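You operate a simulated robot arm through the tools that you are given. There is no shell and no other tool.

You run a simulated robot arm. Do the job below in one go: nothing can be reset, and whatever is moved stays where it is left.

Task
Put things in order on the table top. At the end: the clear beaker from the table top is on the beige carton (marked "CAPS"); the brown bottle (marked "STANDARD") from the table top is on the blue tray; the clear burner tube from the table top stands on top of the white roll; the clear flask from the table top stands where the clear beaker stood; whatever was shut is shut again. Leave all else as you found it, and nothing knocked over. Set down upright: brown bottle, beaker.

The check looks at the end state, three seconds after you hand in, the way a careful person would. Anything else that was tipped, shoved, dropped, spilled or broken makes it a failure. Lids that push on must go on centred and level and be pressed home; caps that screw on are set level and turned clockwise until they are tight.

Robot
A 7-joint arm with a two-finger parallel gripper, fixed in place. Base frame: the origin is at the foot of the arm, x ahead of it, y to its left, z up; the work surface is at about z = 0. Units: m, degrees, N and s.
With the tool pointing down near the work surface it reaches from about 0.22 to 0.58 m from the base axis. Its first joint turns from -66.0 to 66.0 degrees. Payload 2.5 kg.
The TCP is the grasp point between the finger pads, 0.023 m short of the fingertips. In the tool frame z runs along the fingers and y along their closing line. The gripper opens to 0.094 m. The fingers are 0.038 m wide and 0.01 m thick; the gripper's body (0.054 by 0.096 m) begins 0.039 m behind the TCP.
Orientation is that of the tool frame in the base frame, as [roll, pitch, yaw] about the fixed x, y, z axes, in that order (R = Rz(yaw) Ry(pitch) Rx(roll)). With the fingers straight down and closing along the base's y, the tool's x points along the base's -x, its y along +y and its z along -z.

Tools
- The arm moves only by the tool send_rows. Its argument "increments" is a list of rows, each a list of 3 entries, a list of its own where there are three numbers: the opening, from 0 (shut) to 1 (fully open), then the shift along the base's x, y, z in units of 500 mm (1.0 is 500 mm), then the turn, a rotation vector about the base's x, y, z in units of 45 degrees (1.0 is 45 degrees). In form: [[grip, [x, y, z], [ax, ay, az]], ...]. A call has 1 to 20 rows; each row is the pose to reach, as a shift and turn from the pose commanded when the call began. A call with a number of a shift or a turn outside -1 to 1 is refused whole. Each row takes 0.2 s and may step no farther than 0.05 m and 8.6 degrees from the row before; otherwise, or with a gripper value out of range, the whole call is refused. Where a pose cannot be reached the arm comes as near as it can. A force on the tool above 40 N (or 10 N above the force at the start of the call, whichever is more), or a blocked arm, ends the call early, and 0.2 s more pass. The fingers move at their own pace (about 0.108 m/s each) and stop on an object; they squeeze with about 30 N. The grip force told is the motor's: it shows also when the fingers shut on nothing. Time passes only in rows, and 0.2 s behind the last, so rows that repeat a pose let the fingers close. It gives the time, the measured TCP pose, the force on the tool (base axes), the opening and the grip force at its end, in the units of the frame above (readings bear some noise), with the torque about the TCP (base axes, N m) and any sound that the robot's microphone picked up.
- Cameras (640 x 400 px; columns grow to the right, rows downward): "scene" is fixed at [0.1234, -0.4152, 0.5325]; the picture's right is [0.76, -0.64, 0.00], its down [-0.43, -0.51, -0.74] and it looks along [0.48, 0.57, -0.67] (base axes); focal length 236 px, centre (320, 200). "wrist" rides on the gripper at [0.086, 0.016, -0.074] in the tool frame; the picture's right is [-0.18, 0.98, 0.00], its down [-0.58, -0.11, -0.81] and it looks along [-0.79, -0.15, 0.59] (tool axes); focal length 243 px, centre (320, 200). There is no depth. A picture from a camera that has moved, and an enlarged one, comes with that camera's place and axes in the base frame and with its lens.
- get_image(camera): a new picture of that camera. It takes no simulated time.
- inspect(camera, box): a new picture of the part [left, top, right, bottom] of that camera's present view, enlarged. It takes no simulated time.
- sign_off(): hands the job in; it is judged then, once.

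Nothing tells you positions but the pictures and the camera data. Unless the task says otherwise, let go and move clear before handing in.

The tools are called after "Emit:" as a command line: name --argument value ..., lists and objects as JSON in quotes. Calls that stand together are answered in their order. send_rows: Moves the arm, as the interface text tells. Its arguments: {"type":"object","properties":{"increments":{"type":"array","items":{"type":"array"}}},"required":["increments"]} The other tools are called the same way: get_image (camera) takes a picture; inspect (camera, box) takes an enlarged picture of a part of a camera's view; sign_off () hands the job in.

At the start:

```text
time: 0.0
tool_pos: [0.3156, 0.0257, 0.3122]
tool_rot: [-180.0, 0.0, -180.0]
contact_force: [0.4, -0.2, 0.6]
torque: [0.01, -0.02, -0.01]
width: 0.0939
gripper_force: 0.0
```

scene: 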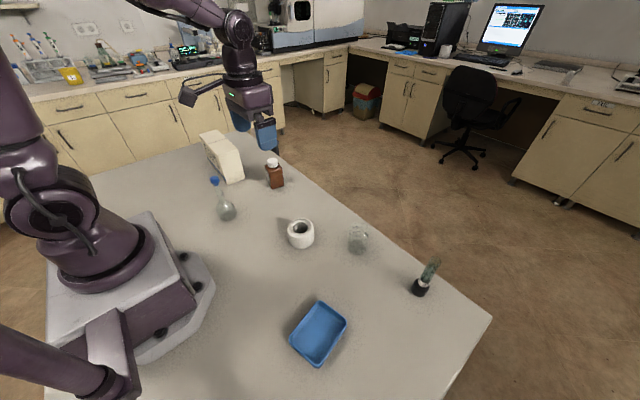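
wrist: 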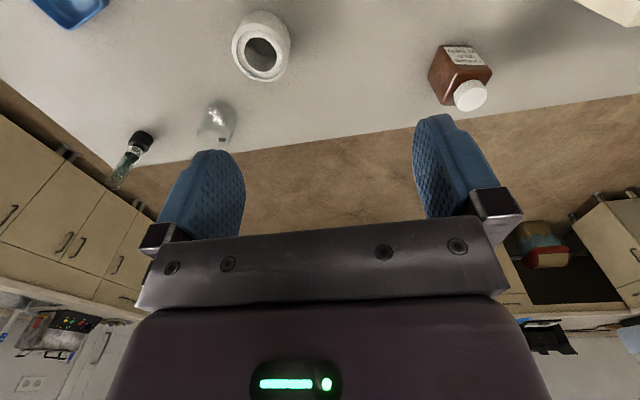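

I see a table with a beige carton, a brown bottle, a flask with a blue stopper, a white roll, a clear beaker, a blue tray and a burner tube on a dark base. I'll enlarge the views to locate each one.

Emit:
inspect --camera "scene" --box '[180, 120, 340, 220]'

Emit:
inspect --camera "scene" --box '[270, 200, 400, 280]'

Emit:
inspect --camera "scene" --box '[370, 240, 500, 320]'

Emit:
inspect --camera "scene" --box '[260, 280, 390, 380]'

Emit:
inspect --camera "wrist" --box '[90, 0, 310, 200]'

Emit:
inspect --camera "wrist" --box '[400, 0, 640, 150]'

```text
4.00 times, centred on (260, 170) of scene
camera zoom: at [0.1234, -0.4152, 0.5325], right [0.76, -0.64, 0.0], down [-0.43, -0.51, -0.74], along [0.48, 0.57, -0.67], focal length 945 px, centre (560, 320)
```

zoom: 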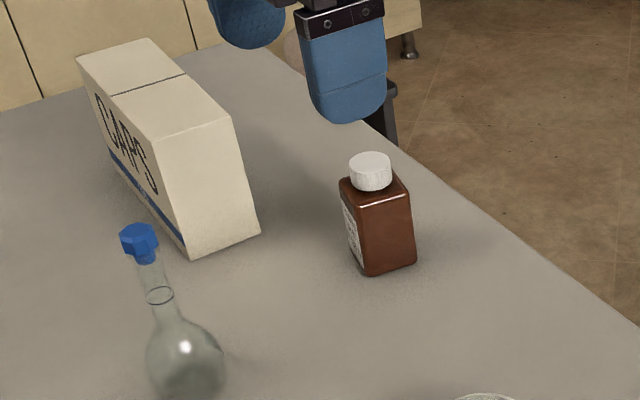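

```text
4.92 times, centred on (335, 240) of scene
camera zoom: at [0.1234, -0.4152, 0.5325], right [0.76, -0.64, 0.0], down [-0.43, -0.51, -0.74], along [0.48, 0.57, -0.67], focal length 1163 px, centre (246, 3)
```

zoom: 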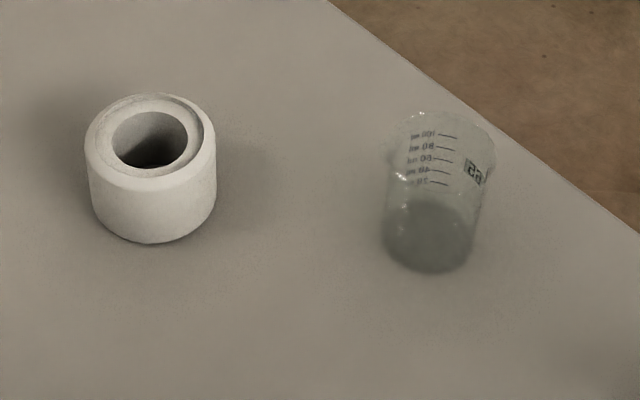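

```text
4.92 times, centred on (435, 280) of scene
camera zoom: at [0.1234, -0.4152, 0.5325], right [0.76, -0.64, 0.0], down [-0.43, -0.51, -0.74], along [0.48, 0.57, -0.67], focal length 1163 px, centre (-246, -194)
```

zoom: 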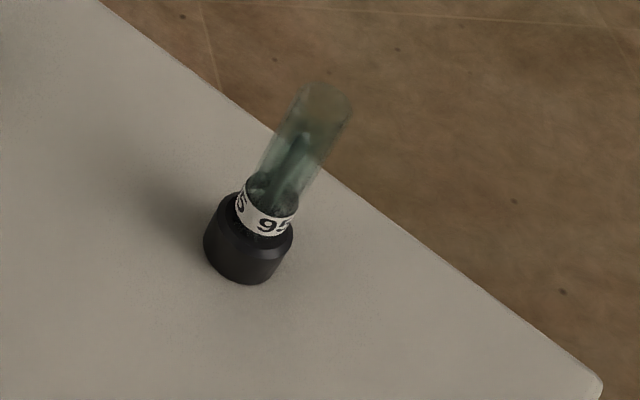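

```text
4.00 times, centred on (325, 330) of scene
camera zoom: at [0.1234, -0.4152, 0.5325], right [0.76, -0.64, 0.0], down [-0.43, -0.51, -0.74], along [0.48, 0.57, -0.67], focal length 945 px, centre (300, -320)
```

zoom: 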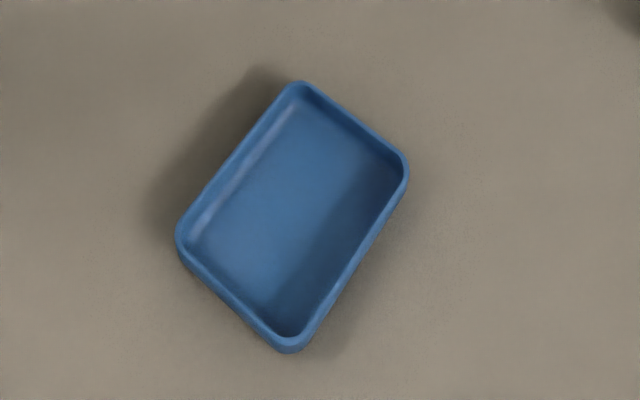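

```text
2.00 times, centred on (200, 100) of wrist
camera zoom: at [0.2289, 0.0417, 0.3862], right [0.18, 0.98, 0.0], down [0.58, -0.11, 0.81], along [0.79, -0.15, -0.59], focal length 485 px, centre (560, 400)
```

zoom: 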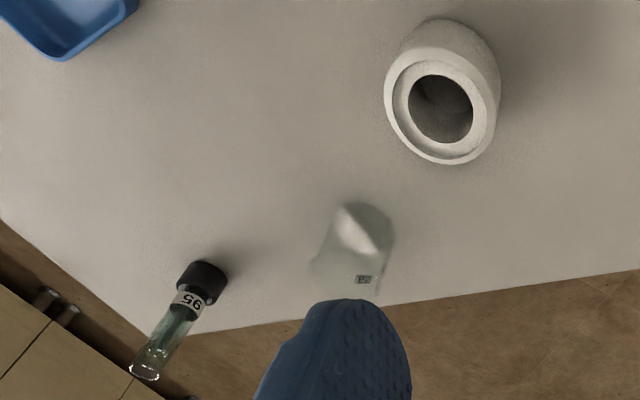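

```text
2.67 times, centred on (520, 75) of wrist
camera zoom: at [0.2289, 0.0417, 0.3862], right [0.18, 0.98, 0.0], down [0.58, -0.11, 0.81], along [0.79, -0.15, -0.59], focal length 647 px, centre (-213, 533)
```

zoom: 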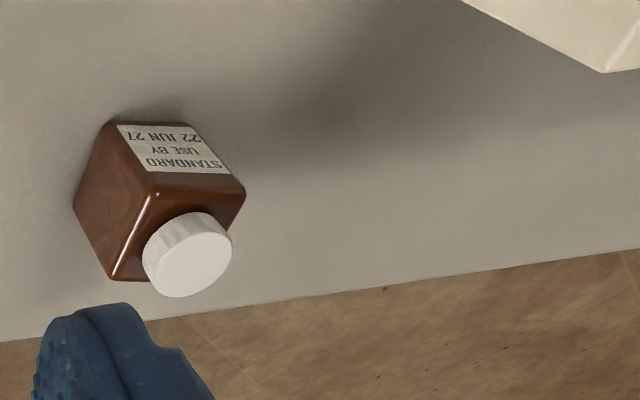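

The stoppered flask is about 0.16 m tall, near (0.23, 0.15). The beaker is near (0.45, -0.185), the roll near (0.353, -0.057), the burner near (0.477, -0.363), the bottle near (0.438, 0.202), the tray near (0.255, -0.30), and the carton top is near (0.338, 0.415) at z of about 0.117. I'll move to a vantage point to refine the beaker, roll and burner with the wrist camera.

Emit:
send_rows --increments '[[1, [-0.026, -0.066, -0.025], [0, 0, 0]], [1, [-0.053, -0.133, -0.05], [0, 0, 0]], [1, [-0.079, -0.199, -0.075], [0, 0, 0]], [1, [-0.106, -0.266, -0.1], [0, 0, 0]], [1, [-0.132, -0.332, -0.124], [0, 0, 0]], [1, [-0.132, -0.332, -0.124], [0, 0, 0]]]'

Emit:
get_image --camera "wrist"

Emit:
inspect --camera "scene" --box '[180, 160, 260, 230]'

```text
time: 1.4
tool_pos: [0.25, -0.141, 0.2482]
tool_rot: [-180.0, 0.0, 180.0]
contact_force: [0.8, -0.3, -0.3]
torque: [0.02, 0.0, -0.02]
width: 0.0939
gripper_force: 0.1
```

```text
taken
camera wrist: at [0.1619, -0.1256, 0.3222], right [0.18, 0.98, 0.0], down [0.58, -0.11, 0.81], along [0.79, -0.15, -0.59], focal length 243 px, centre (320, 200)
```

wrist: 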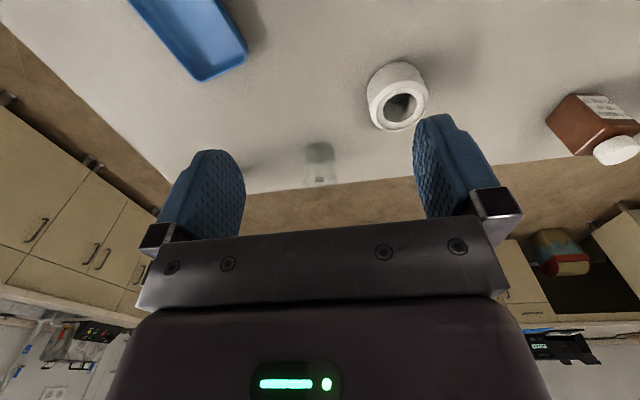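

```text
5.71 times, centred on (220, 195) of scene
camera zoom: at [0.1234, -0.4152, 0.5325], right [0.76, -0.64, 0.0], down [-0.43, -0.51, -0.74], along [0.48, 0.57, -0.67], focal length 1350 px, centre (891, 229)
```

zoom: 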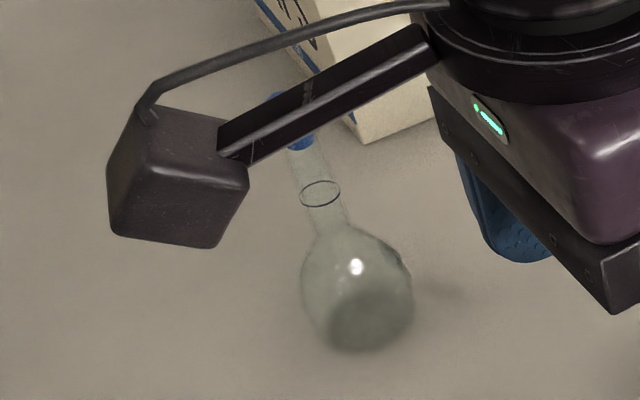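

The roll, beaker and tray show in the wrist view, and the beaker sits between the fingers. I'll zoom in to measure them.

Emit:
inspect --camera "wrist" --box '[240, 40, 460, 200]'

Emit:
inspect --camera "wrist" --box '[280, 130, 360, 200]'

Emit:
inspect --camera "scene" --box '[330, 210, 390, 260]'

Emit:
inspect --camera "scene" --box '[400, 250, 460, 300]'

Emit:
inspect --camera "scene" --box '[270, 205, 330, 255]'

```text
2.50 times, centred on (350, 120) of wrist
camera zoom: at [0.1619, -0.1256, 0.3222], right [0.18, 0.98, 0.0], down [0.58, -0.11, 0.81], along [0.79, -0.15, -0.59], focal length 606 px, centre (245, 400)
```

zoom: 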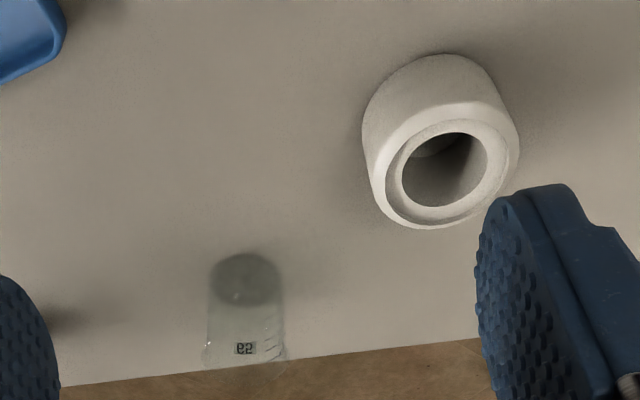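

```text
5.71 times, centred on (320, 165) of wrist
camera zoom: at [0.1619, -0.1256, 0.3222], right [0.18, 0.98, 0.0], down [0.58, -0.11, 0.81], along [0.79, -0.15, -0.59], focal length 1386 px, centre (320, 400)
```

zoom: 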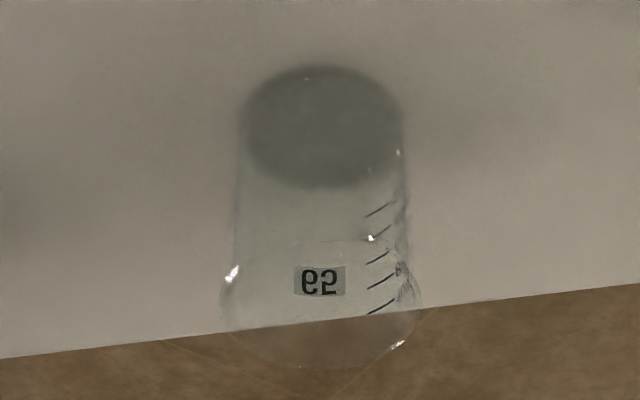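

```text
8.00 times, centred on (360, 235) of scene
camera zoom: at [0.1234, -0.4152, 0.5325], right [0.76, -0.64, 0.0], down [-0.43, -0.51, -0.74], along [0.48, 0.57, -0.67], focal length 1889 px, centre (0, -80)
```

zoom: 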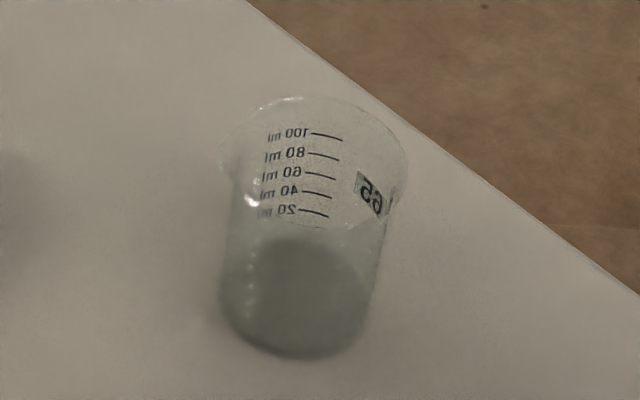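

```text
8.00 times, centred on (430, 275) of scene
camera zoom: at [0.1234, -0.4152, 0.5325], right [0.76, -0.64, 0.0], down [-0.43, -0.51, -0.74], along [0.48, 0.57, -0.67], focal length 1889 px, centre (-560, -400)
```

zoom: 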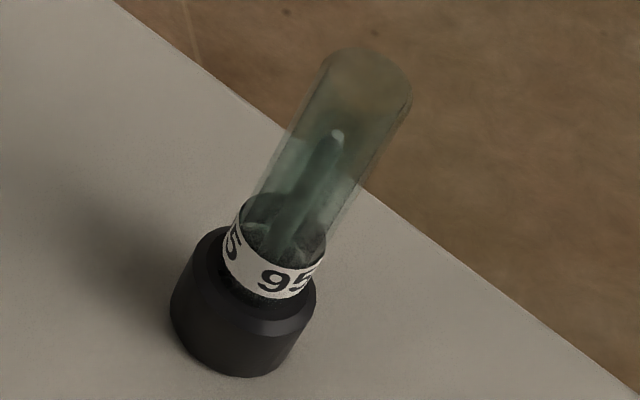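

```text
8.00 times, centred on (300, 230) of scene
camera zoom: at [0.1234, -0.4152, 0.5325], right [0.76, -0.64, 0.0], down [-0.43, -0.51, -0.74], along [0.48, 0.57, -0.67], focal length 1889 px, centre (480, -40)
```

zoom: 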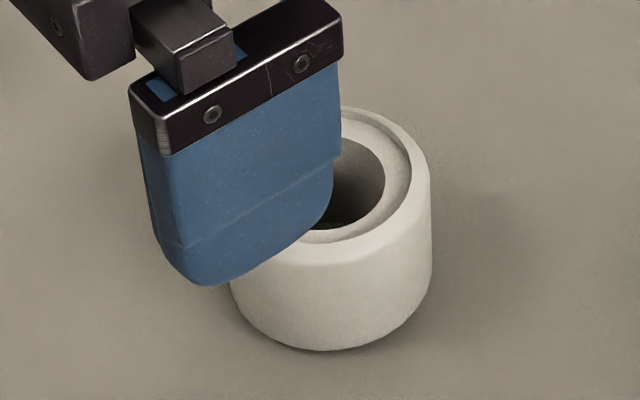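

The beaker is at about (0.454, -0.180), roughly 50 mm across and 80 mm tall, and both cameras agree. I'll move above it and check the centring before going down.

Emit:
send_rows --increments '[[1, [0.068, -0.013, -0.033], [0, 0, 0]], [1, [0.136, -0.026, -0.067], [0, 0, 0]], [1, [0.204, -0.039, -0.1], [0, 0, 0]], [1, [0.272, -0.052, -0.133], [0, 0, 0]], [1, [0.34, -0.065, -0.167], [0, 0, 0]], [1, [0.408, -0.078, -0.2], [0, 0, 0]], [1, [0.408, -0.078, -0.2], [0, 0, 0]]]'

Emit:
get_image --camera "wrist"

Emit:
get_image --camera "scene"

```text
time: 3.0
tool_pos: [0.4526, -0.1806, 0.1496]
tool_rot: [-179.9, 0.0, -180.0]
contact_force: [0.4, 0.3, -0.8]
torque: [0.01, -0.01, -0.02]
width: 0.094
gripper_force: 0.0
```

```text
taken
camera wrist: at [0.3663, -0.1648, 0.2242], right [0.18, 0.98, 0.0], down [0.58, -0.11, 0.81], along [0.79, -0.15, -0.59], focal length 243 px, centre (320, 200)
```

wrist: 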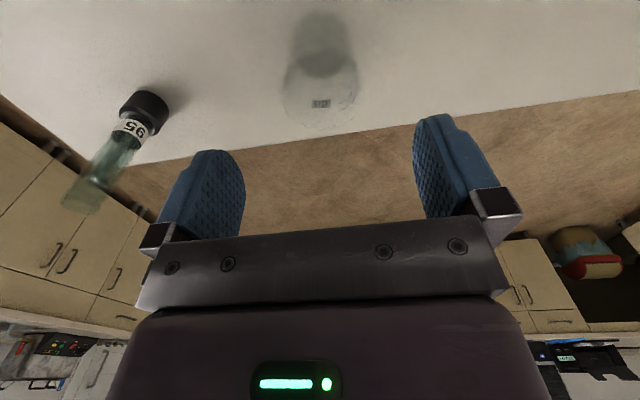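

```text
taken
```

scene: 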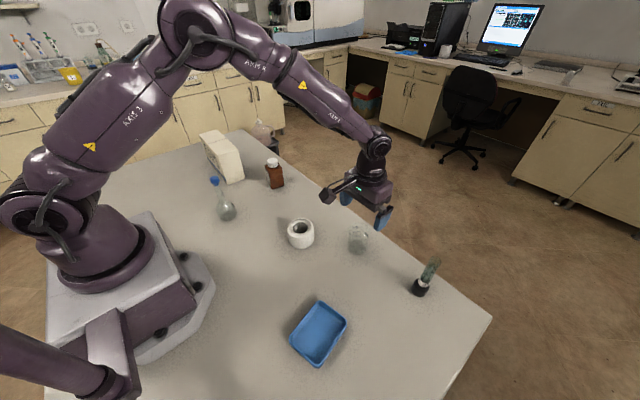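

The wrist view puts the beaker's base at (0.454, -0.180), directly below the tool. I'll zoom in on the beaker and the burner to refine their sizes.

Emit:
inspect --camera "wrist" --box '[270, 0, 380, 130]'

Emit:
inspect --camera "wrist" --box '[50, 80, 190, 220]'

```text
3.08 times, centred on (325, 65) of wrist
camera zoom: at [0.3663, -0.1648, 0.2242], right [0.18, 0.98, 0.0], down [0.58, -0.11, 0.81], along [0.79, -0.15, -0.59], focal length 746 px, centre (305, 615)
```

zoom: 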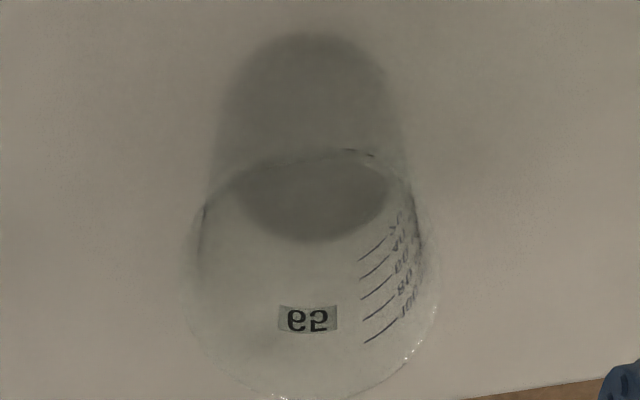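

```text
2.86 times, centred on (120, 150) of wrist
camera zoom: at [0.3663, -0.1648, 0.2242], right [0.18, 0.98, 0.0], down [0.58, -0.11, 0.81], along [0.79, -0.15, -0.59], focal length 693 px, centre (891, 343)
```

zoom: 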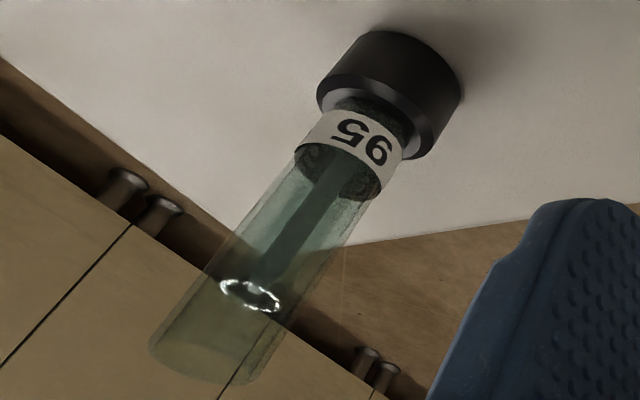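

The tool lines up with the beaker. I'll go down to z of about 0.048, close, and lift a little.

Emit:
send_rows --increments '[[1, [0, 0, -0.06], [0, 0, 0]], [1, [0, 0, -0.12], [0, 0, 0]], [1, [0, 0, -0.17], [0, 0, 0]], [1, [0, 0, -0.2], [0, 0, 0]], [1, [0, 0, -0.204], [0, 0, 0]]]'

Emit:
get_image --camera "wrist"

Emit:
inspect --camera "scene" --box '[320, 170, 420, 270]'

```text
time: 4.2
tool_pos: [0.4549, -0.1787, 0.0476]
tool_rot: [-180.0, 0.0, 180.0]
contact_force: [0.3, -0.8, -0.1]
torque: [0.01, 0.0, -0.01]
width: 0.094
gripper_force: 0.1
```

```text
taken
camera wrist: at [0.3676, -0.1636, 0.1218], right [0.18, 0.98, 0.0], down [0.58, -0.11, 0.81], along [0.79, -0.15, -0.59], focal length 243 px, centre (320, 200)
```

wrist: 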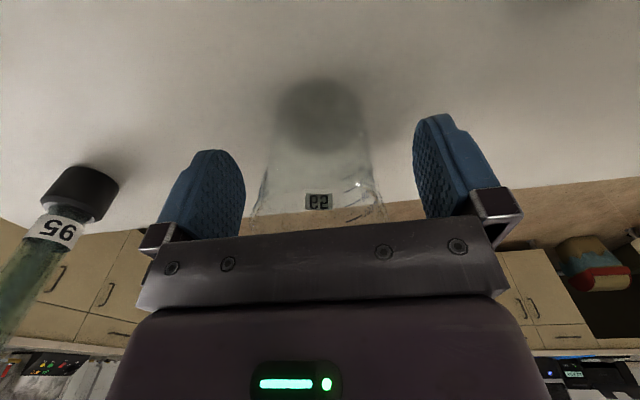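

```text
4.00 times, centred on (370, 220) of scene
camera zoom: at [0.1234, -0.4152, 0.5325], right [0.76, -0.64, 0.0], down [-0.43, -0.51, -0.74], along [0.48, 0.57, -0.67], focal length 945 px, centre (120, 120)
```

zoom: 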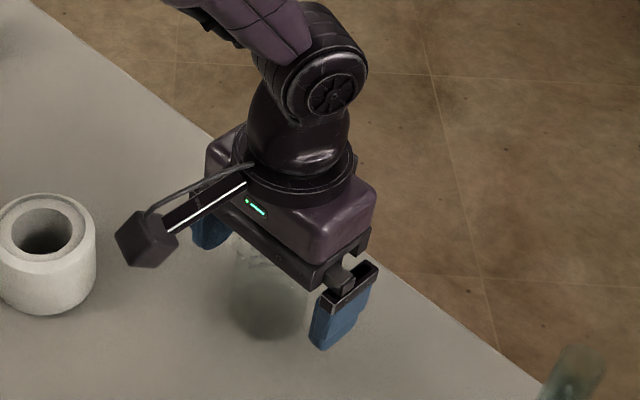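

The beaker is between the fingers, so I'll close on it now.

Emit:
send_rows --increments '[[0.45, [0, 0, 0], [0, 0, 0]], [0.3, [0, 0, 0], [0, 0, 0]], [0.3, [0, 0, 0], [0, 0, 0]], [0.3, [0, 0, 0], [0, 0, 0]]]'

```text
time: 5.2
tool_pos: [0.4547, -0.1807, 0.0471]
tool_rot: [-179.9, 0.0, 180.0]
contact_force: [0.0, 1.0, -0.2]
torque: [0.05, 0.03, -0.01]
width: 0.0552
gripper_force: 29.9
```

The beaker is held, with the fingers 55 mm apart. I'll lift it and carry it toward the carton, turning the wrist 45° so the camera can see the carton.

Emit:
send_rows --increments '[[0.3, [0, 0, 0.02], [0, 0, 0]], [0.3, [0, 0, 0.08], [0, 0, 0]], [0.3, [0, 0, 0.16], [0, 0, 0]], [0.3, [0, 0, 0.24], [0, 0, 0]], [0.3, [0, 0, 0.32], [0, 0, 0]], [0.3, [0, 0, 0.4], [0, 0, 0]], [0.3, [0, 0, 0.44], [0, 0, 0]], [0.3, [-0.033, 0.055, 0.44], [0, 0, 0.08]], [0.3, [-0.067, 0.11, 0.44], [0, 0, 0.17]], [0.3, [-0.1, 0.165, 0.44], [0, 0, 0.25]], [0.3, [-0.133, 0.22, 0.44], [0, 0, 0.33]], [0.3, [-0.167, 0.275, 0.44], [0, 0, 0.42]], [0.3, [-0.2, 0.33, 0.44], [0, 0, 0.5]], [0.3, [-0.233, 0.385, 0.44], [0, 0, 0.58]], [0.3, [-0.267, 0.44, 0.44], [0, 0, 0.67]], [0.3, [-0.3, 0.495, 0.44], [0, 0, 0.75]], [0.3, [-0.333, 0.55, 0.44], [0, 0, 0.83]], [0.3, [-0.367, 0.605, 0.44], [0, 0, 0.92]], [0.3, [-0.4, 0.66, 0.44], [0, 0, 1.0]], [0.3, [-0.4, 0.66, 0.44], [0, 0, 1.0]]]'

Emit:
get_image --camera "wrist"

Emit:
get_image --camera "scene"

```text
time: 9.4
tool_pos: [0.2532, 0.1499, 0.2688]
tool_rot: [-179.9, 0.0, -135.0]
contact_force: [0.6, -0.4, -1.2]
torque: [0.02, 0.01, -0.01]
width: 0.0553
gripper_force: 29.5
```

```text
taken
camera wrist: at [0.1802, 0.1006, 0.3427], right [-0.57, 0.82, 0.0], down [0.49, 0.33, 0.81], along [0.67, 0.46, -0.59], focal length 243 px, centre (320, 200)
```

wrist: 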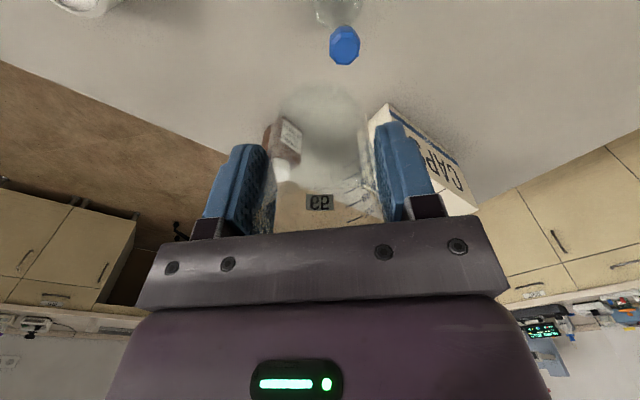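

```text
taken
```

scene: 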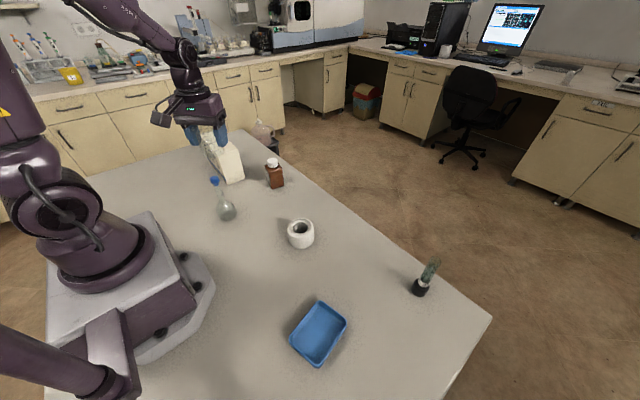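

The beaker is held upright above the table and the carton shows on the right of the view. I'll zoom in on the carton and the bottle.

Emit:
inspect --camera "wrist" --box '[350, 80, 500, 220]'

Emit:
inspect --camera "scene" --box '[160, 90, 300, 200]'

```text
2.86 times, centred on (425, 150) of wrist
camera zoom: at [0.1802, 0.1006, 0.3427], right [-0.57, 0.82, 0.0], down [0.49, 0.33, 0.81], along [0.67, 0.46, -0.59], focal length 693 px, centre (20, 343)
```

zoom: 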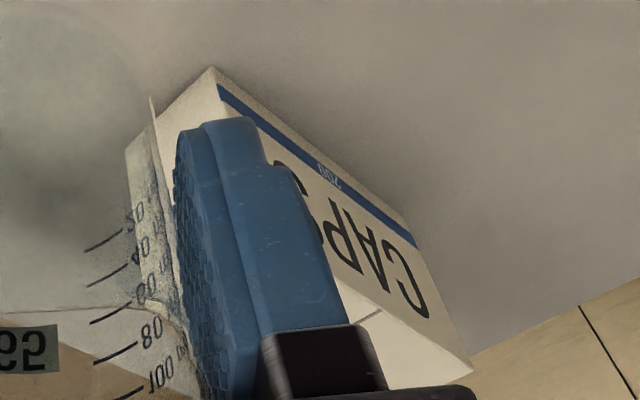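

```text
3.64 times, centred on (230, 145) of scene
camera zoom: at [0.1234, -0.4152, 0.5325], right [0.76, -0.64, 0.0], down [-0.43, -0.51, -0.74], along [0.48, 0.57, -0.67], focal length 859 px, centre (647, 400)
```

zoom: 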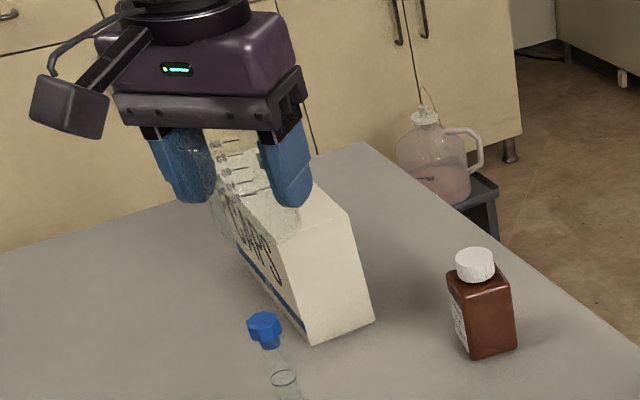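

The carton top runs from about y 0.313 to 0.515, with its centreline near x 0.336. I'll move the beaker above the point (0.336, 0.39) and check it.

Emit:
send_rows --increments '[[0.3, [0.024, 0.068, -0.005], [0, 0, 0]], [0.3, [0.047, 0.137, -0.01], [0, 0, 0]], [0.3, [0.071, 0.205, -0.015], [0, 0, 0]], [0.3, [0.094, 0.274, -0.02], [0, 0, 0]], [0.3, [0.118, 0.342, -0.026], [0, 0, 0]], [0.3, [0.141, 0.411, -0.031], [0, 0, 0]], [0.3, [0.165, 0.479, -0.036], [0, 0, 0]], [0.3, [0.165, 0.479, -0.036], [0, 0, 0]]]'

Emit:
get_image --camera "wrist"

Emit:
inspect --camera "scene" --box '[160, 90, 300, 200]'

```text
time: 11.2
tool_pos: [0.3379, 0.3889, 0.2478]
tool_rot: [180.0, 0.0, -135.0]
contact_force: [-0.7, -0.1, -0.3]
torque: [0.03, 0.01, -0.01]
width: 0.0552
gripper_force: 30.1
```

```text
taken
camera wrist: at [0.2646, 0.3398, 0.3225], right [-0.56, 0.83, 0.0], down [0.49, 0.33, 0.81], along [0.67, 0.45, -0.59], focal length 243 px, centre (320, 200)
```

wrist: 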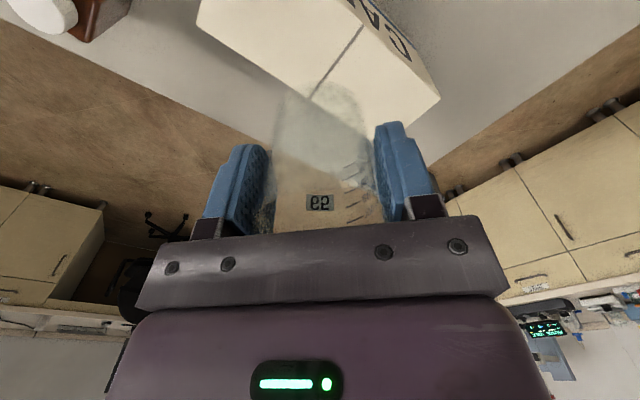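

```text
3.64 times, centred on (230, 145) of scene
camera zoom: at [0.1234, -0.4152, 0.5325], right [0.76, -0.64, 0.0], down [-0.43, -0.51, -0.74], along [0.48, 0.57, -0.67], focal length 859 px, centre (647, 400)
```

zoom: 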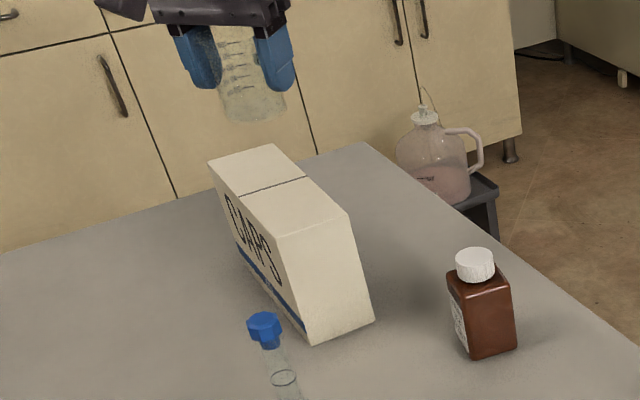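

The beaker is over the carton's centreline. I'll lower it in stages and watch the force for contact, which I expect near TCP z of 0.165.

Emit:
send_rows --increments '[[0.3, [0, 0, -0.05], [0, 0, 0]], [0.3, [0, 0, -0.1], [0, 0, 0]], [0.3, [0, 0, -0.13], [0, 0, 0]], [0.3, [0, 0, -0.144], [0, 0, 0]], [0.3, [0, 0, -0.148], [0, 0, 0]]]'

Emit:
inspect --camera "scene" --box '[180, 100, 270, 170]'

Emit:
get_image --camera "wrist"

```text
time: 12.4
tool_pos: [0.336, 0.389, 0.1743]
tool_rot: [-179.9, 0.0, -135.0]
contact_force: [1.0, 0.0, -0.2]
torque: [-0.03, 0.02, 0.0]
width: 0.0554
gripper_force: 30.2
```

```text
5.71 times, centred on (225, 135) of scene
camera zoom: at [0.1234, -0.4152, 0.5325], right [0.76, -0.64, 0.0], down [-0.43, -0.51, -0.74], along [0.48, 0.57, -0.67], focal length 1350 px, centre (863, 571)
```

zoom: 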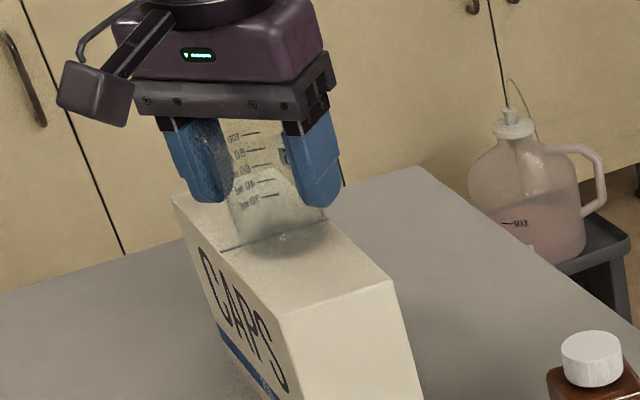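

```text
taken
camera wrist: at [0.2639, 0.34, 0.2493], right [-0.56, 0.83, 0.0], down [0.49, 0.33, 0.81], along [0.67, 0.46, -0.59], focal length 243 px, centre (320, 200)
```

wrist: 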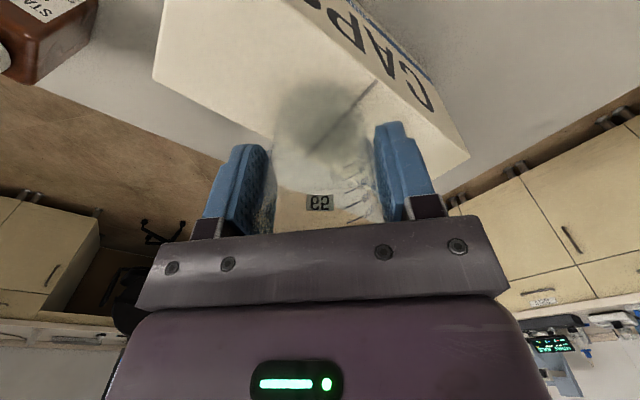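

The beaker is centred on the carton top and just above it. I'll lower it in fine steps.

Emit:
send_rows --increments '[[0.3, [0, 0, -0.004], [0, 0, 0]], [0.3, [0, 0, -0.008], [0, 0, 0]], [0.3, [0, 0, -0.008], [0, 0, 0]]]'

```text
time: 13.2
tool_pos: [0.3373, 0.3907, 0.1718]
tool_rot: [180.0, 0.1, -135.0]
contact_force: [-2.9, -3.4, 11.1]
torque: [-0.19, 0.17, 0.01]
width: 0.0552
gripper_force: 30.5
```

It has touched down, with 11 N at TCP z of 0.172. I'll ease up about 1 mm, then open slowly.

Emit:
send_rows --increments '[[0.3, [0, 0, 0.002], [0, 0, 0]], [0.3, [0, 0, 0.002], [0, 0, 0]]]'

```text
time: 13.8
tool_pos: [0.3374, 0.39, 0.1711]
tool_rot: [-180.0, 0.1, -135.1]
contact_force: [0.5, -0.6, 6.1]
torque: [0.0, -0.01, -0.02]
width: 0.0551
gripper_force: 30.1
```

Emit:
send_rows --increments '[[0.6, [0, 0, 0.001], [0, 0, 0]], [0.65, [0, 0, 0.001], [0, 0, 0]], [0.75, [0, 0, 0.001], [0, 0, 0]], [0.9, [0, 0, 0.001], [0, 0, 0]], [1, [0, 0, 0.001], [0, 0, 0]], [1, [0, 0, 0.001], [0, 0, 0]]]'

Emit:
get_image --camera "wrist"

Emit:
inspect --camera "scene" --box '[180, 100, 270, 170]'

```text
time: 15.2
tool_pos: [0.3369, 0.3903, 0.1729]
tool_rot: [-179.9, -0.1, -135.0]
contact_force: [0.9, -0.3, 0.6]
torque: [-0.01, -0.01, 0.03]
width: 0.0939
gripper_force: 0.0
```

```text
taken
camera wrist: at [0.264, 0.3399, 0.2473], right [-0.56, 0.83, 0.0], down [0.49, 0.33, 0.81], along [0.67, 0.46, -0.59], focal length 243 px, centre (320, 200)
```

wrist: 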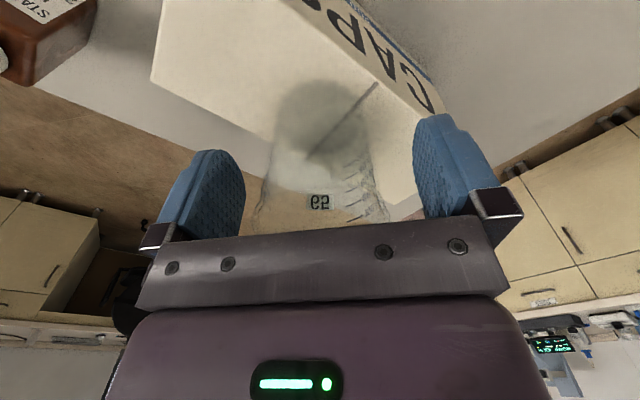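

```text
5.71 times, centred on (225, 135) of scene
camera zoom: at [0.1234, -0.4152, 0.5325], right [0.76, -0.64, 0.0], down [-0.43, -0.51, -0.74], along [0.48, 0.57, -0.67], focal length 1350 px, centre (863, 571)
```

zoom: 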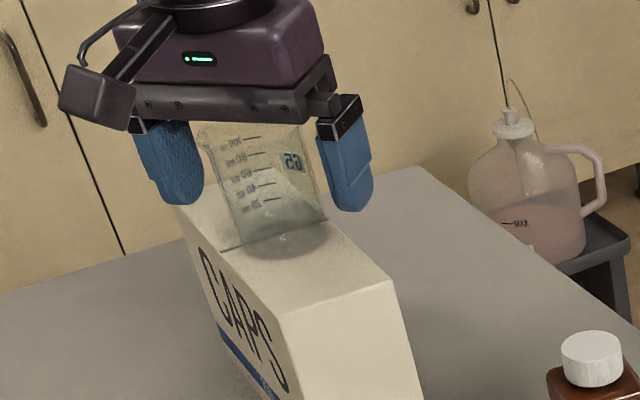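

The beaker stands upright on the carton. I'll rise straight up and move toward the brown bottle while turning the wrist back.

Emit:
send_rows --increments '[[1, [0, 0, 0.05], [0, 0, 0]], [1, [0, 0, 0.12], [0, 0, 0]], [1, [0, 0, 0.19], [0, 0, 0]], [1, [0, 0, 0.25], [0, 0, 0]], [1, [0.02, -0.03, 0.25], [0, 0, -0.14]], [1, [0.04, -0.06, 0.25], [0, 0, -0.29]], [1, [0.06, -0.09, 0.25], [0, 0, -0.43]], [1, [0.08, -0.12, 0.25], [0, 0, -0.57]], [1, [0.1, -0.15, 0.25], [0, 0, -0.71]], [1, [0.12, -0.18, 0.25], [0, 0, -0.86]], [1, [0.14, -0.21, 0.25], [0, 0, -1.0]]]'

Emit:
send_rows --increments '[[1, [0.012, -0.035, -0.03], [0, 0, -0.1]], [1, [0.025, -0.07, -0.06], [0, 0, -0.2]], [1, [0.037, -0.105, -0.1], [0, 0, -0.3]], [1, [0.05, -0.14, -0.14], [0, 0, -0.35]], [1, [0.062, -0.166, -0.17], [0, 0, -0.4]], [1, [0.062, -0.166, -0.17], [0, 0, -0.4]]]'

Emit:
get_image --camera "wrist"

Emit:
inspect --camera "wrist" --box '[260, 0, 400, 120]'

Emit:
get_image --camera "scene"

```text
time: 17.6
tool_pos: [0.4054, 0.2861, 0.2988]
tool_rot: [179.9, 0.1, 179.9]
contact_force: [-0.2, 0.6, -0.6]
torque: [-0.01, 0.01, 0.02]
width: 0.0941
gripper_force: 0.1
```

```text
time: 19.0
tool_pos: [0.4363, 0.2003, 0.2138]
tool_rot: [180.0, 0.0, 162.0]
contact_force: [0.1, -0.5, 0.3]
torque: [0.0, -0.05, -0.01]
width: 0.0938
gripper_force: 0.1
```

```text
taken
camera wrist: at [0.3597, 0.2434, 0.288], right [0.48, 0.88, 0.0], down [0.52, -0.28, 0.81], along [0.71, -0.39, -0.59], focal length 243 px, centre (320, 200)
```

wrist: 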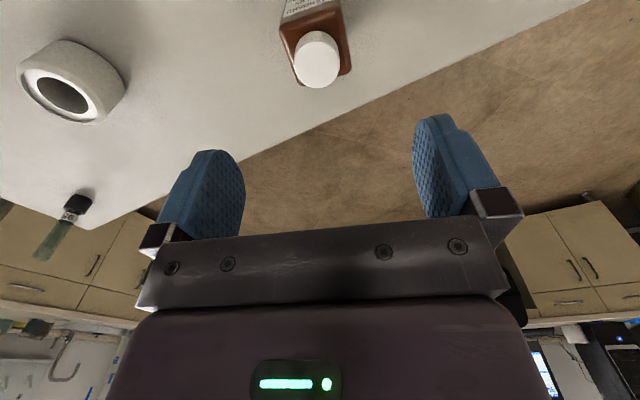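

```text
3.33 times, centred on (330, 60) of wrist
camera zoom: at [0.3597, 0.2434, 0.288], right [0.48, 0.88, 0.0], down [0.52, -0.28, 0.81], along [0.71, -0.39, -0.59], focal length 809 px, centre (287, 667)
```

zoom: 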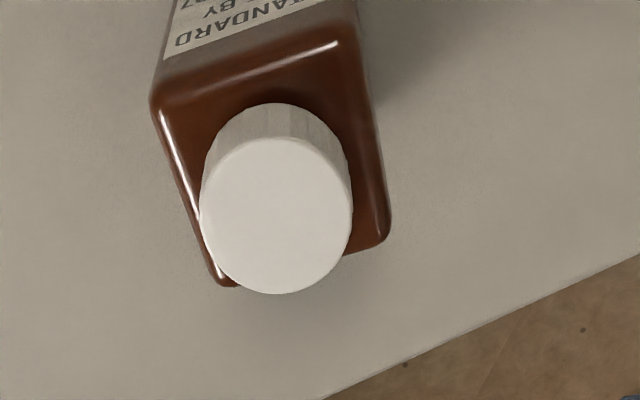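

```text
taken
```

scene: 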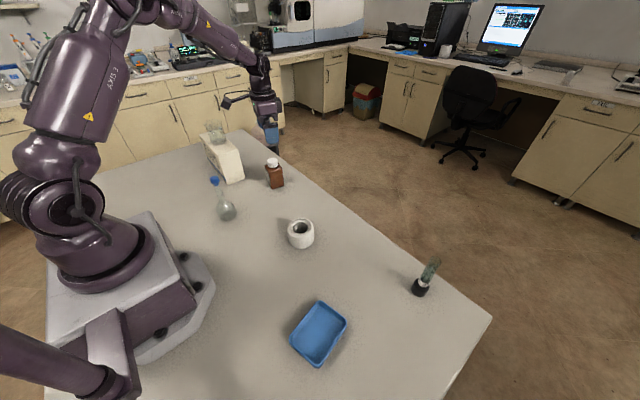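

The bottle is about 46 mm square, at (0.437, 0.199), turned about -13°. I'll trim the yaw by +5° and go down to TCP z of about 0.074, so the palm clears the cap.

Emit:
send_rows --increments '[[1, [0.001, -0.002, -0.04], [0, 0, 0.06]], [1, [0.001, -0.002, -0.1], [0, 0, 0.12]], [1, [0.001, -0.002, -0.16], [0, 0, 0.12]], [1, [0.001, -0.002, -0.22], [0, 0, 0.12]], [1, [0.001, -0.002, -0.26], [0, 0, 0.12]], [1, [0.001, -0.002, -0.278], [0, 0, 0.12]], [1, [0.001, -0.002, -0.278], [0, 0, 0.12]]]'

Emit:
get_image --camera "wrist"

Emit:
inspect --camera "scene" --box '[230, 120, 320, 200]'

```text
time: 20.6
tool_pos: [0.4379, 0.2005, 0.0736]
tool_rot: [-180.0, 0.0, 167.4]
contact_force: [-0.2, -0.1, 0.0]
torque: [-0.05, 0.01, 0.01]
width: 0.094
gripper_force: 0.1
```

```text
taken
camera wrist: at [0.3568, 0.2354, 0.1476], right [0.39, 0.92, 0.0], down [0.54, -0.23, 0.81], along [0.74, -0.32, -0.59], focal length 243 px, centre (320, 200)
```

wrist: 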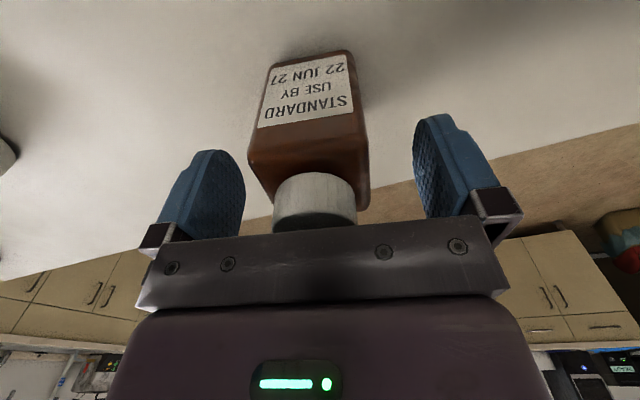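

```text
5.00 times, centred on (275, 160) of scene
camera zoom: at [0.1234, -0.4152, 0.5325], right [0.76, -0.64, 0.0], down [-0.43, -0.51, -0.74], along [0.48, 0.57, -0.67], focal length 1181 px, centre (545, 400)
```

zoom: 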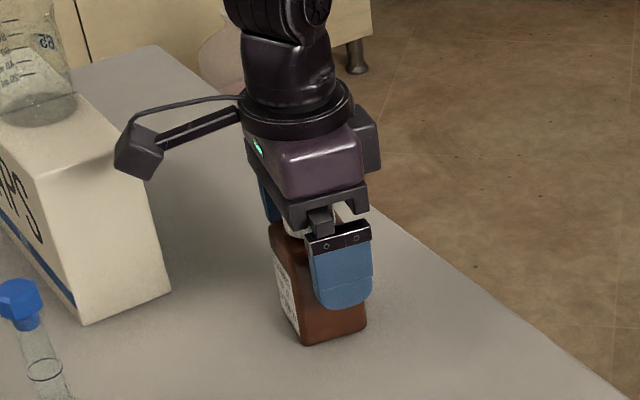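

The bottle sits squarely between the fingers, so I'll close on it.

Emit:
send_rows --increments '[[0.6, [0, 0, 0], [0, 0, 0]], [0.45, [0, 0, 0], [0, 0, 0]], [0.3, [0, 0, 0], [0, 0, 0]], [0.3, [0, 0, 0], [0, 0, 0]], [0.3, [0, 0, 0], [0, 0, 0]]]'

Emit:
get_image --camera "wrist"

```text
time: 21.8
tool_pos: [0.4382, 0.2011, 0.0735]
tool_rot: [180.0, 0.0, 167.4]
contact_force: [0.2, 0.0, 0.4]
torque: [0.05, 0.01, 0.02]
width: 0.0496
gripper_force: 30.2
```

```text
taken
camera wrist: at [0.3568, 0.2354, 0.1478], right [0.39, 0.92, 0.0], down [0.54, -0.23, 0.81], along [0.74, -0.32, -0.59], focal length 243 px, centre (320, 200)
```

wrist: 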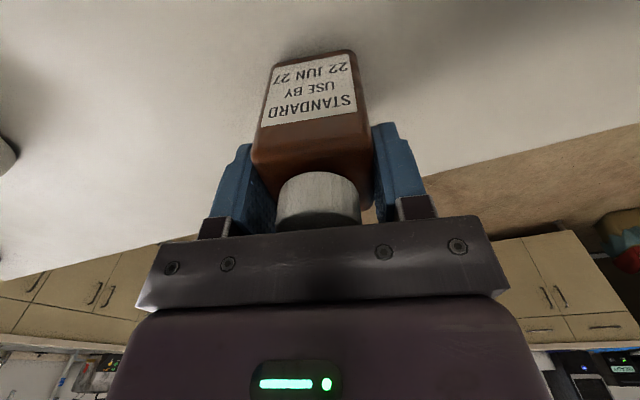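

The bottle is gripped. I'll lift it, start toward the tray, and re-measure the tray.

Emit:
send_rows --increments '[[0.3, [0, 0, 0.02], [0, 0, 0]], [0.3, [0, 0, 0.08], [0, 0, 0]], [0.3, [0, 0, 0.16], [0, 0, 0]], [0.3, [0, 0, 0.24], [0, 0, 0]], [0.3, [0, 0, 0.32], [0, 0, 0]], [0.3, [0, 0, 0.4], [0, 0, 0]], [0.3, [-0.025, -0.07, 0.4], [0, 0, 0.05]], [0.3, [-0.05, -0.14, 0.4], [0, 0, 0.1]], [0.3, [-0.08, -0.21, 0.4], [0, 0, 0.15]], [0.3, [-0.11, -0.28, 0.4], [0, 0, 0.2]], [0.3, [-0.14, -0.35, 0.4], [0, 0, 0.25]], [0.3, [-0.17, -0.42, 0.4], [0, 0, 0.3]], [0.3, [-0.2, -0.48, 0.4], [0, 0, 0.35]], [0.3, [-0.23, -0.54, 0.4], [0, 0, 0.4]], [0.3, [-0.27, -0.6, 0.4], [0, 0, 0.45]], [0.3, [-0.31, -0.66, 0.4], [0, 0, 0.5]], [0.3, [-0.35, -0.72, 0.4], [0, 0, 0.547]], [0.3, [-0.35, -0.72, 0.4], [0, 0, 0.547]]]'

Emit:
get_image --camera "wrist"

Emit:
get_image --camera "scene"

Emit:
inspect --camera "scene" --box '[278, 290, 358, 370]'

```text
time: 25.6
tool_pos: [0.2622, -0.1616, 0.274]
tool_rot: [180.0, 0.0, -167.9]
contact_force: [-0.6, 0.0, -1.8]
torque: [0.01, 0.03, -0.01]
width: 0.0495
gripper_force: 29.9
```

```text
taken
camera wrist: at [0.1742, -0.1634, 0.3483], right [-0.03, 1.0, 0.0], down [0.59, 0.01, 0.81], along [0.81, 0.02, -0.59], focal length 243 px, centre (320, 200)
```

wrist: 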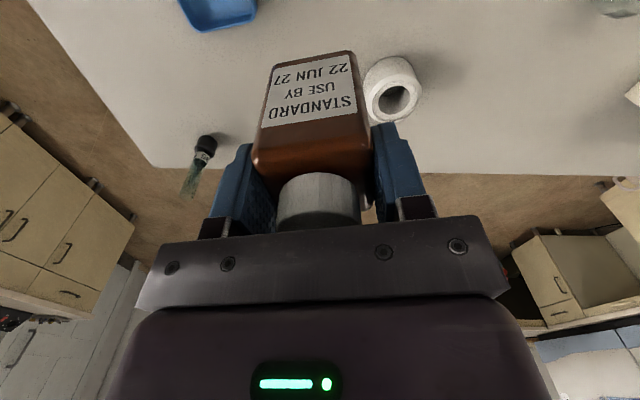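

```text
taken
```

scene: 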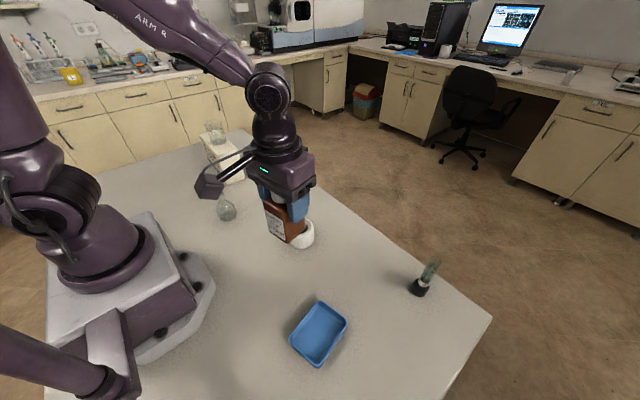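

```text
5.00 times, centred on (318, 330) of scene
camera zoom: at [0.1234, -0.4152, 0.5325], right [0.76, -0.64, 0.0], down [-0.43, -0.51, -0.74], along [0.48, 0.57, -0.67], focal length 1181 px, centre (330, -450)
```

zoom: 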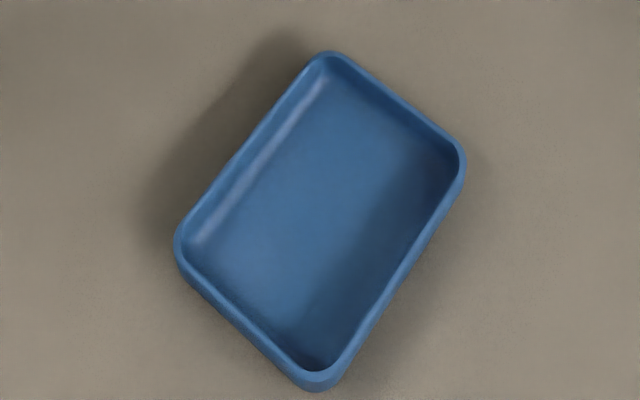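

The tray centre is at about (0.234, -0.279), with its long axis turned about 12° and matching the bottle's present yaw. I'll move above it and check.

Emit:
send_rows --increments '[[0.3, [-0.014, -0.059, 0], [0, 0, 0]], [0.3, [-0.028, -0.118, 0], [0, 0, 0]], [0.3, [-0.042, -0.177, -0.02], [0, 0, 0]], [0.3, [-0.056, -0.236, -0.06], [0, 0, 0]], [0.3, [-0.056, -0.236, -0.12], [0, 0, 0]], [0.3, [-0.056, -0.236, -0.18], [0, 0, 0]], [0.3, [-0.056, -0.236, -0.24], [0, 0, 0]], [0.3, [-0.056, -0.236, -0.3], [0, 0, 0]], [0.3, [-0.056, -0.236, -0.3], [0, 0, 0]]]'

Emit:
get_image --camera "wrist"

Emit:
get_image --camera "scene"

Emit:
inspect --camera "scene" --box '[268, 280, 368, 380]'

```text
time: 27.6
tool_pos: [0.2343, -0.2764, 0.1232]
tool_rot: [-180.0, 0.0, -168.0]
contact_force: [0.5, -0.3, -0.7]
torque: [-0.02, -0.02, 0.0]
width: 0.0496
gripper_force: 29.9
```

```text
taken
camera wrist: at [0.1465, -0.2785, 0.1977], right [-0.02, 1.0, 0.0], down [0.59, 0.01, 0.81], along [0.81, 0.02, -0.59], focal length 243 px, centre (320, 200)
```

wrist: 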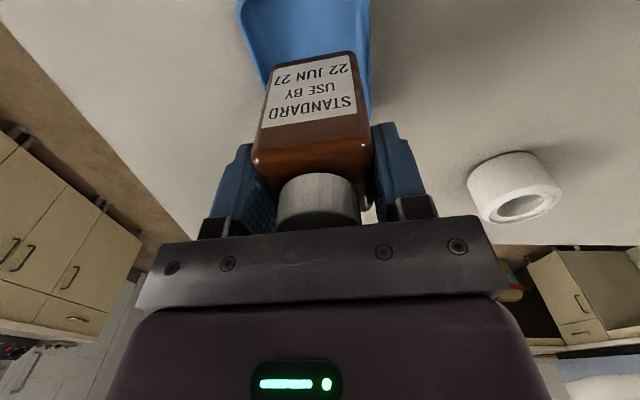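

```text
taken
```

scene: 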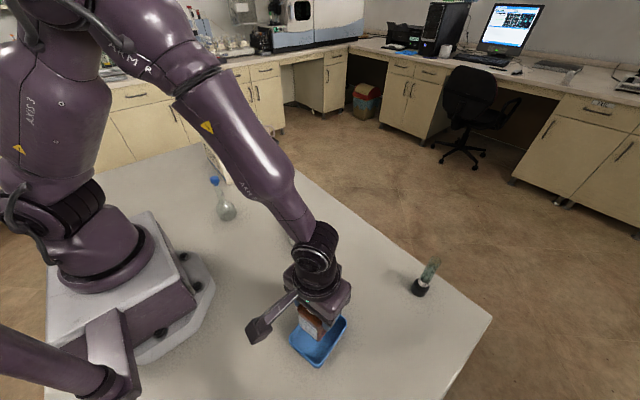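

```text
4.00 times, centred on (318, 330) of scene
camera zoom: at [0.1234, -0.4152, 0.5325], right [0.76, -0.64, 0.0], down [-0.43, -0.51, -0.74], along [0.48, 0.57, -0.67], focal length 945 px, centre (328, -320)
```

zoom: 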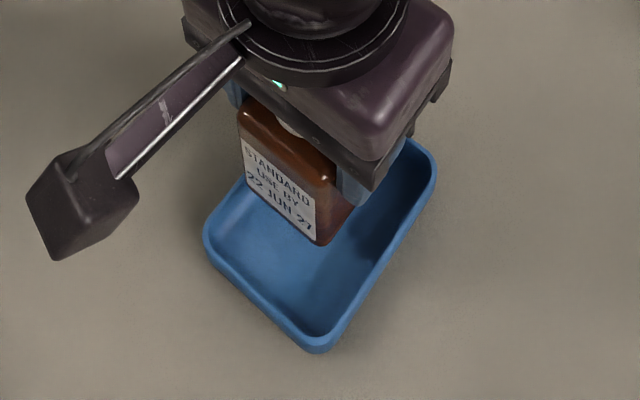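

The bottle is lined up with the tray and clear of the walls. I'll shift 1.5 mm toward -y and lower it to just above the floor.

Emit:
send_rows --increments '[[0.3, [0, -0.003, -0.03], [0, 0, 0]], [0.3, [0, -0.003, -0.06], [0, 0, 0]], [0.3, [0, -0.003, -0.08], [0, 0, 0]], [0.3, [0, -0.003, -0.084], [0, 0, 0]], [0.3, [0, -0.003, -0.084], [0, 0, 0]]]'

Emit:
inspect --camera "scene" --box '[268, 280, 368, 380]'

Emit:
inspect --camera "wrist" --box '[200, 0, 440, 150]'

```text
time: 28.8
tool_pos: [0.2342, -0.2784, 0.0826]
tool_rot: [179.9, 0.0, -168.0]
contact_force: [0.5, 0.1, -2.1]
torque: [0.01, 0.03, 0.02]
width: 0.0498
gripper_force: 30.0
```

```text
4.00 times, centred on (318, 330) of scene
camera zoom: at [0.1234, -0.4152, 0.5325], right [0.76, -0.64, 0.0], down [-0.43, -0.51, -0.74], along [0.48, 0.57, -0.67], focal length 945 px, centre (328, -320)
```

zoom: 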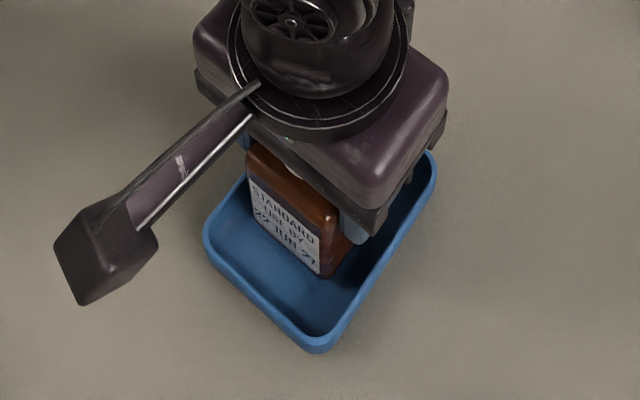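

```text
2.67 times, centred on (320, 75) of wrist
camera zoom: at [0.1464, -0.2808, 0.1573], right [-0.02, 1.0, 0.0], down [0.59, 0.01, 0.81], along [0.81, 0.02, -0.59], focal length 647 px, centre (320, 533)
```

zoom: 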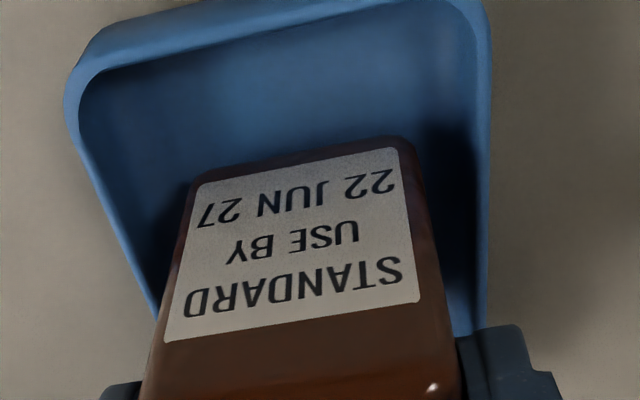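

The bottle has an even gap to all the tray walls. I'll lower it the last few millimetres while reading the force.

Emit:
send_rows --increments '[[0.3, [0, 0, -0.004], [0, 0, 0]], [0.3, [0, 0, -0.006], [0, 0, 0]], [0.3, [0, 0, -0.006], [0, 0, 0]]]'

```text
time: 29.6
tool_pos: [0.2344, -0.2783, 0.0797]
tool_rot: [-179.9, 0.0, -168.0]
contact_force: [-1.0, -0.4, -2.0]
torque: [-0.04, 0.02, 0.0]
width: 0.0497
gripper_force: 29.9
```

Emit:
send_rows --increments '[[0.3, [0, 0, -0.002], [0, 0, 0]], [0.3, [0, 0, -0.004], [0, 0, 0]], [0.3, [0, 0, -0.004], [0, 0, 0]]]'

```text
time: 30.4
tool_pos: [0.234, -0.278, 0.0777]
tool_rot: [-180.0, 0.0, -168.0]
contact_force: [-0.2, -1.3, -0.4]
torque: [0.01, 0.01, 0.0]
width: 0.0496
gripper_force: 30.2
```

Emit:
send_rows --increments '[[0.3, [0, 0, -0.002], [0, 0, 0]], [0.3, [0, 0, -0.002], [0, 0, 0]]]'

```text
time: 31.0
tool_pos: [0.2341, -0.2779, 0.0768]
tool_rot: [-180.0, 0.0, -168.1]
contact_force: [-1.8, 3.3, 13.2]
torque: [0.24, 0.14, -0.02]
width: 0.0495
gripper_force: 29.6
```

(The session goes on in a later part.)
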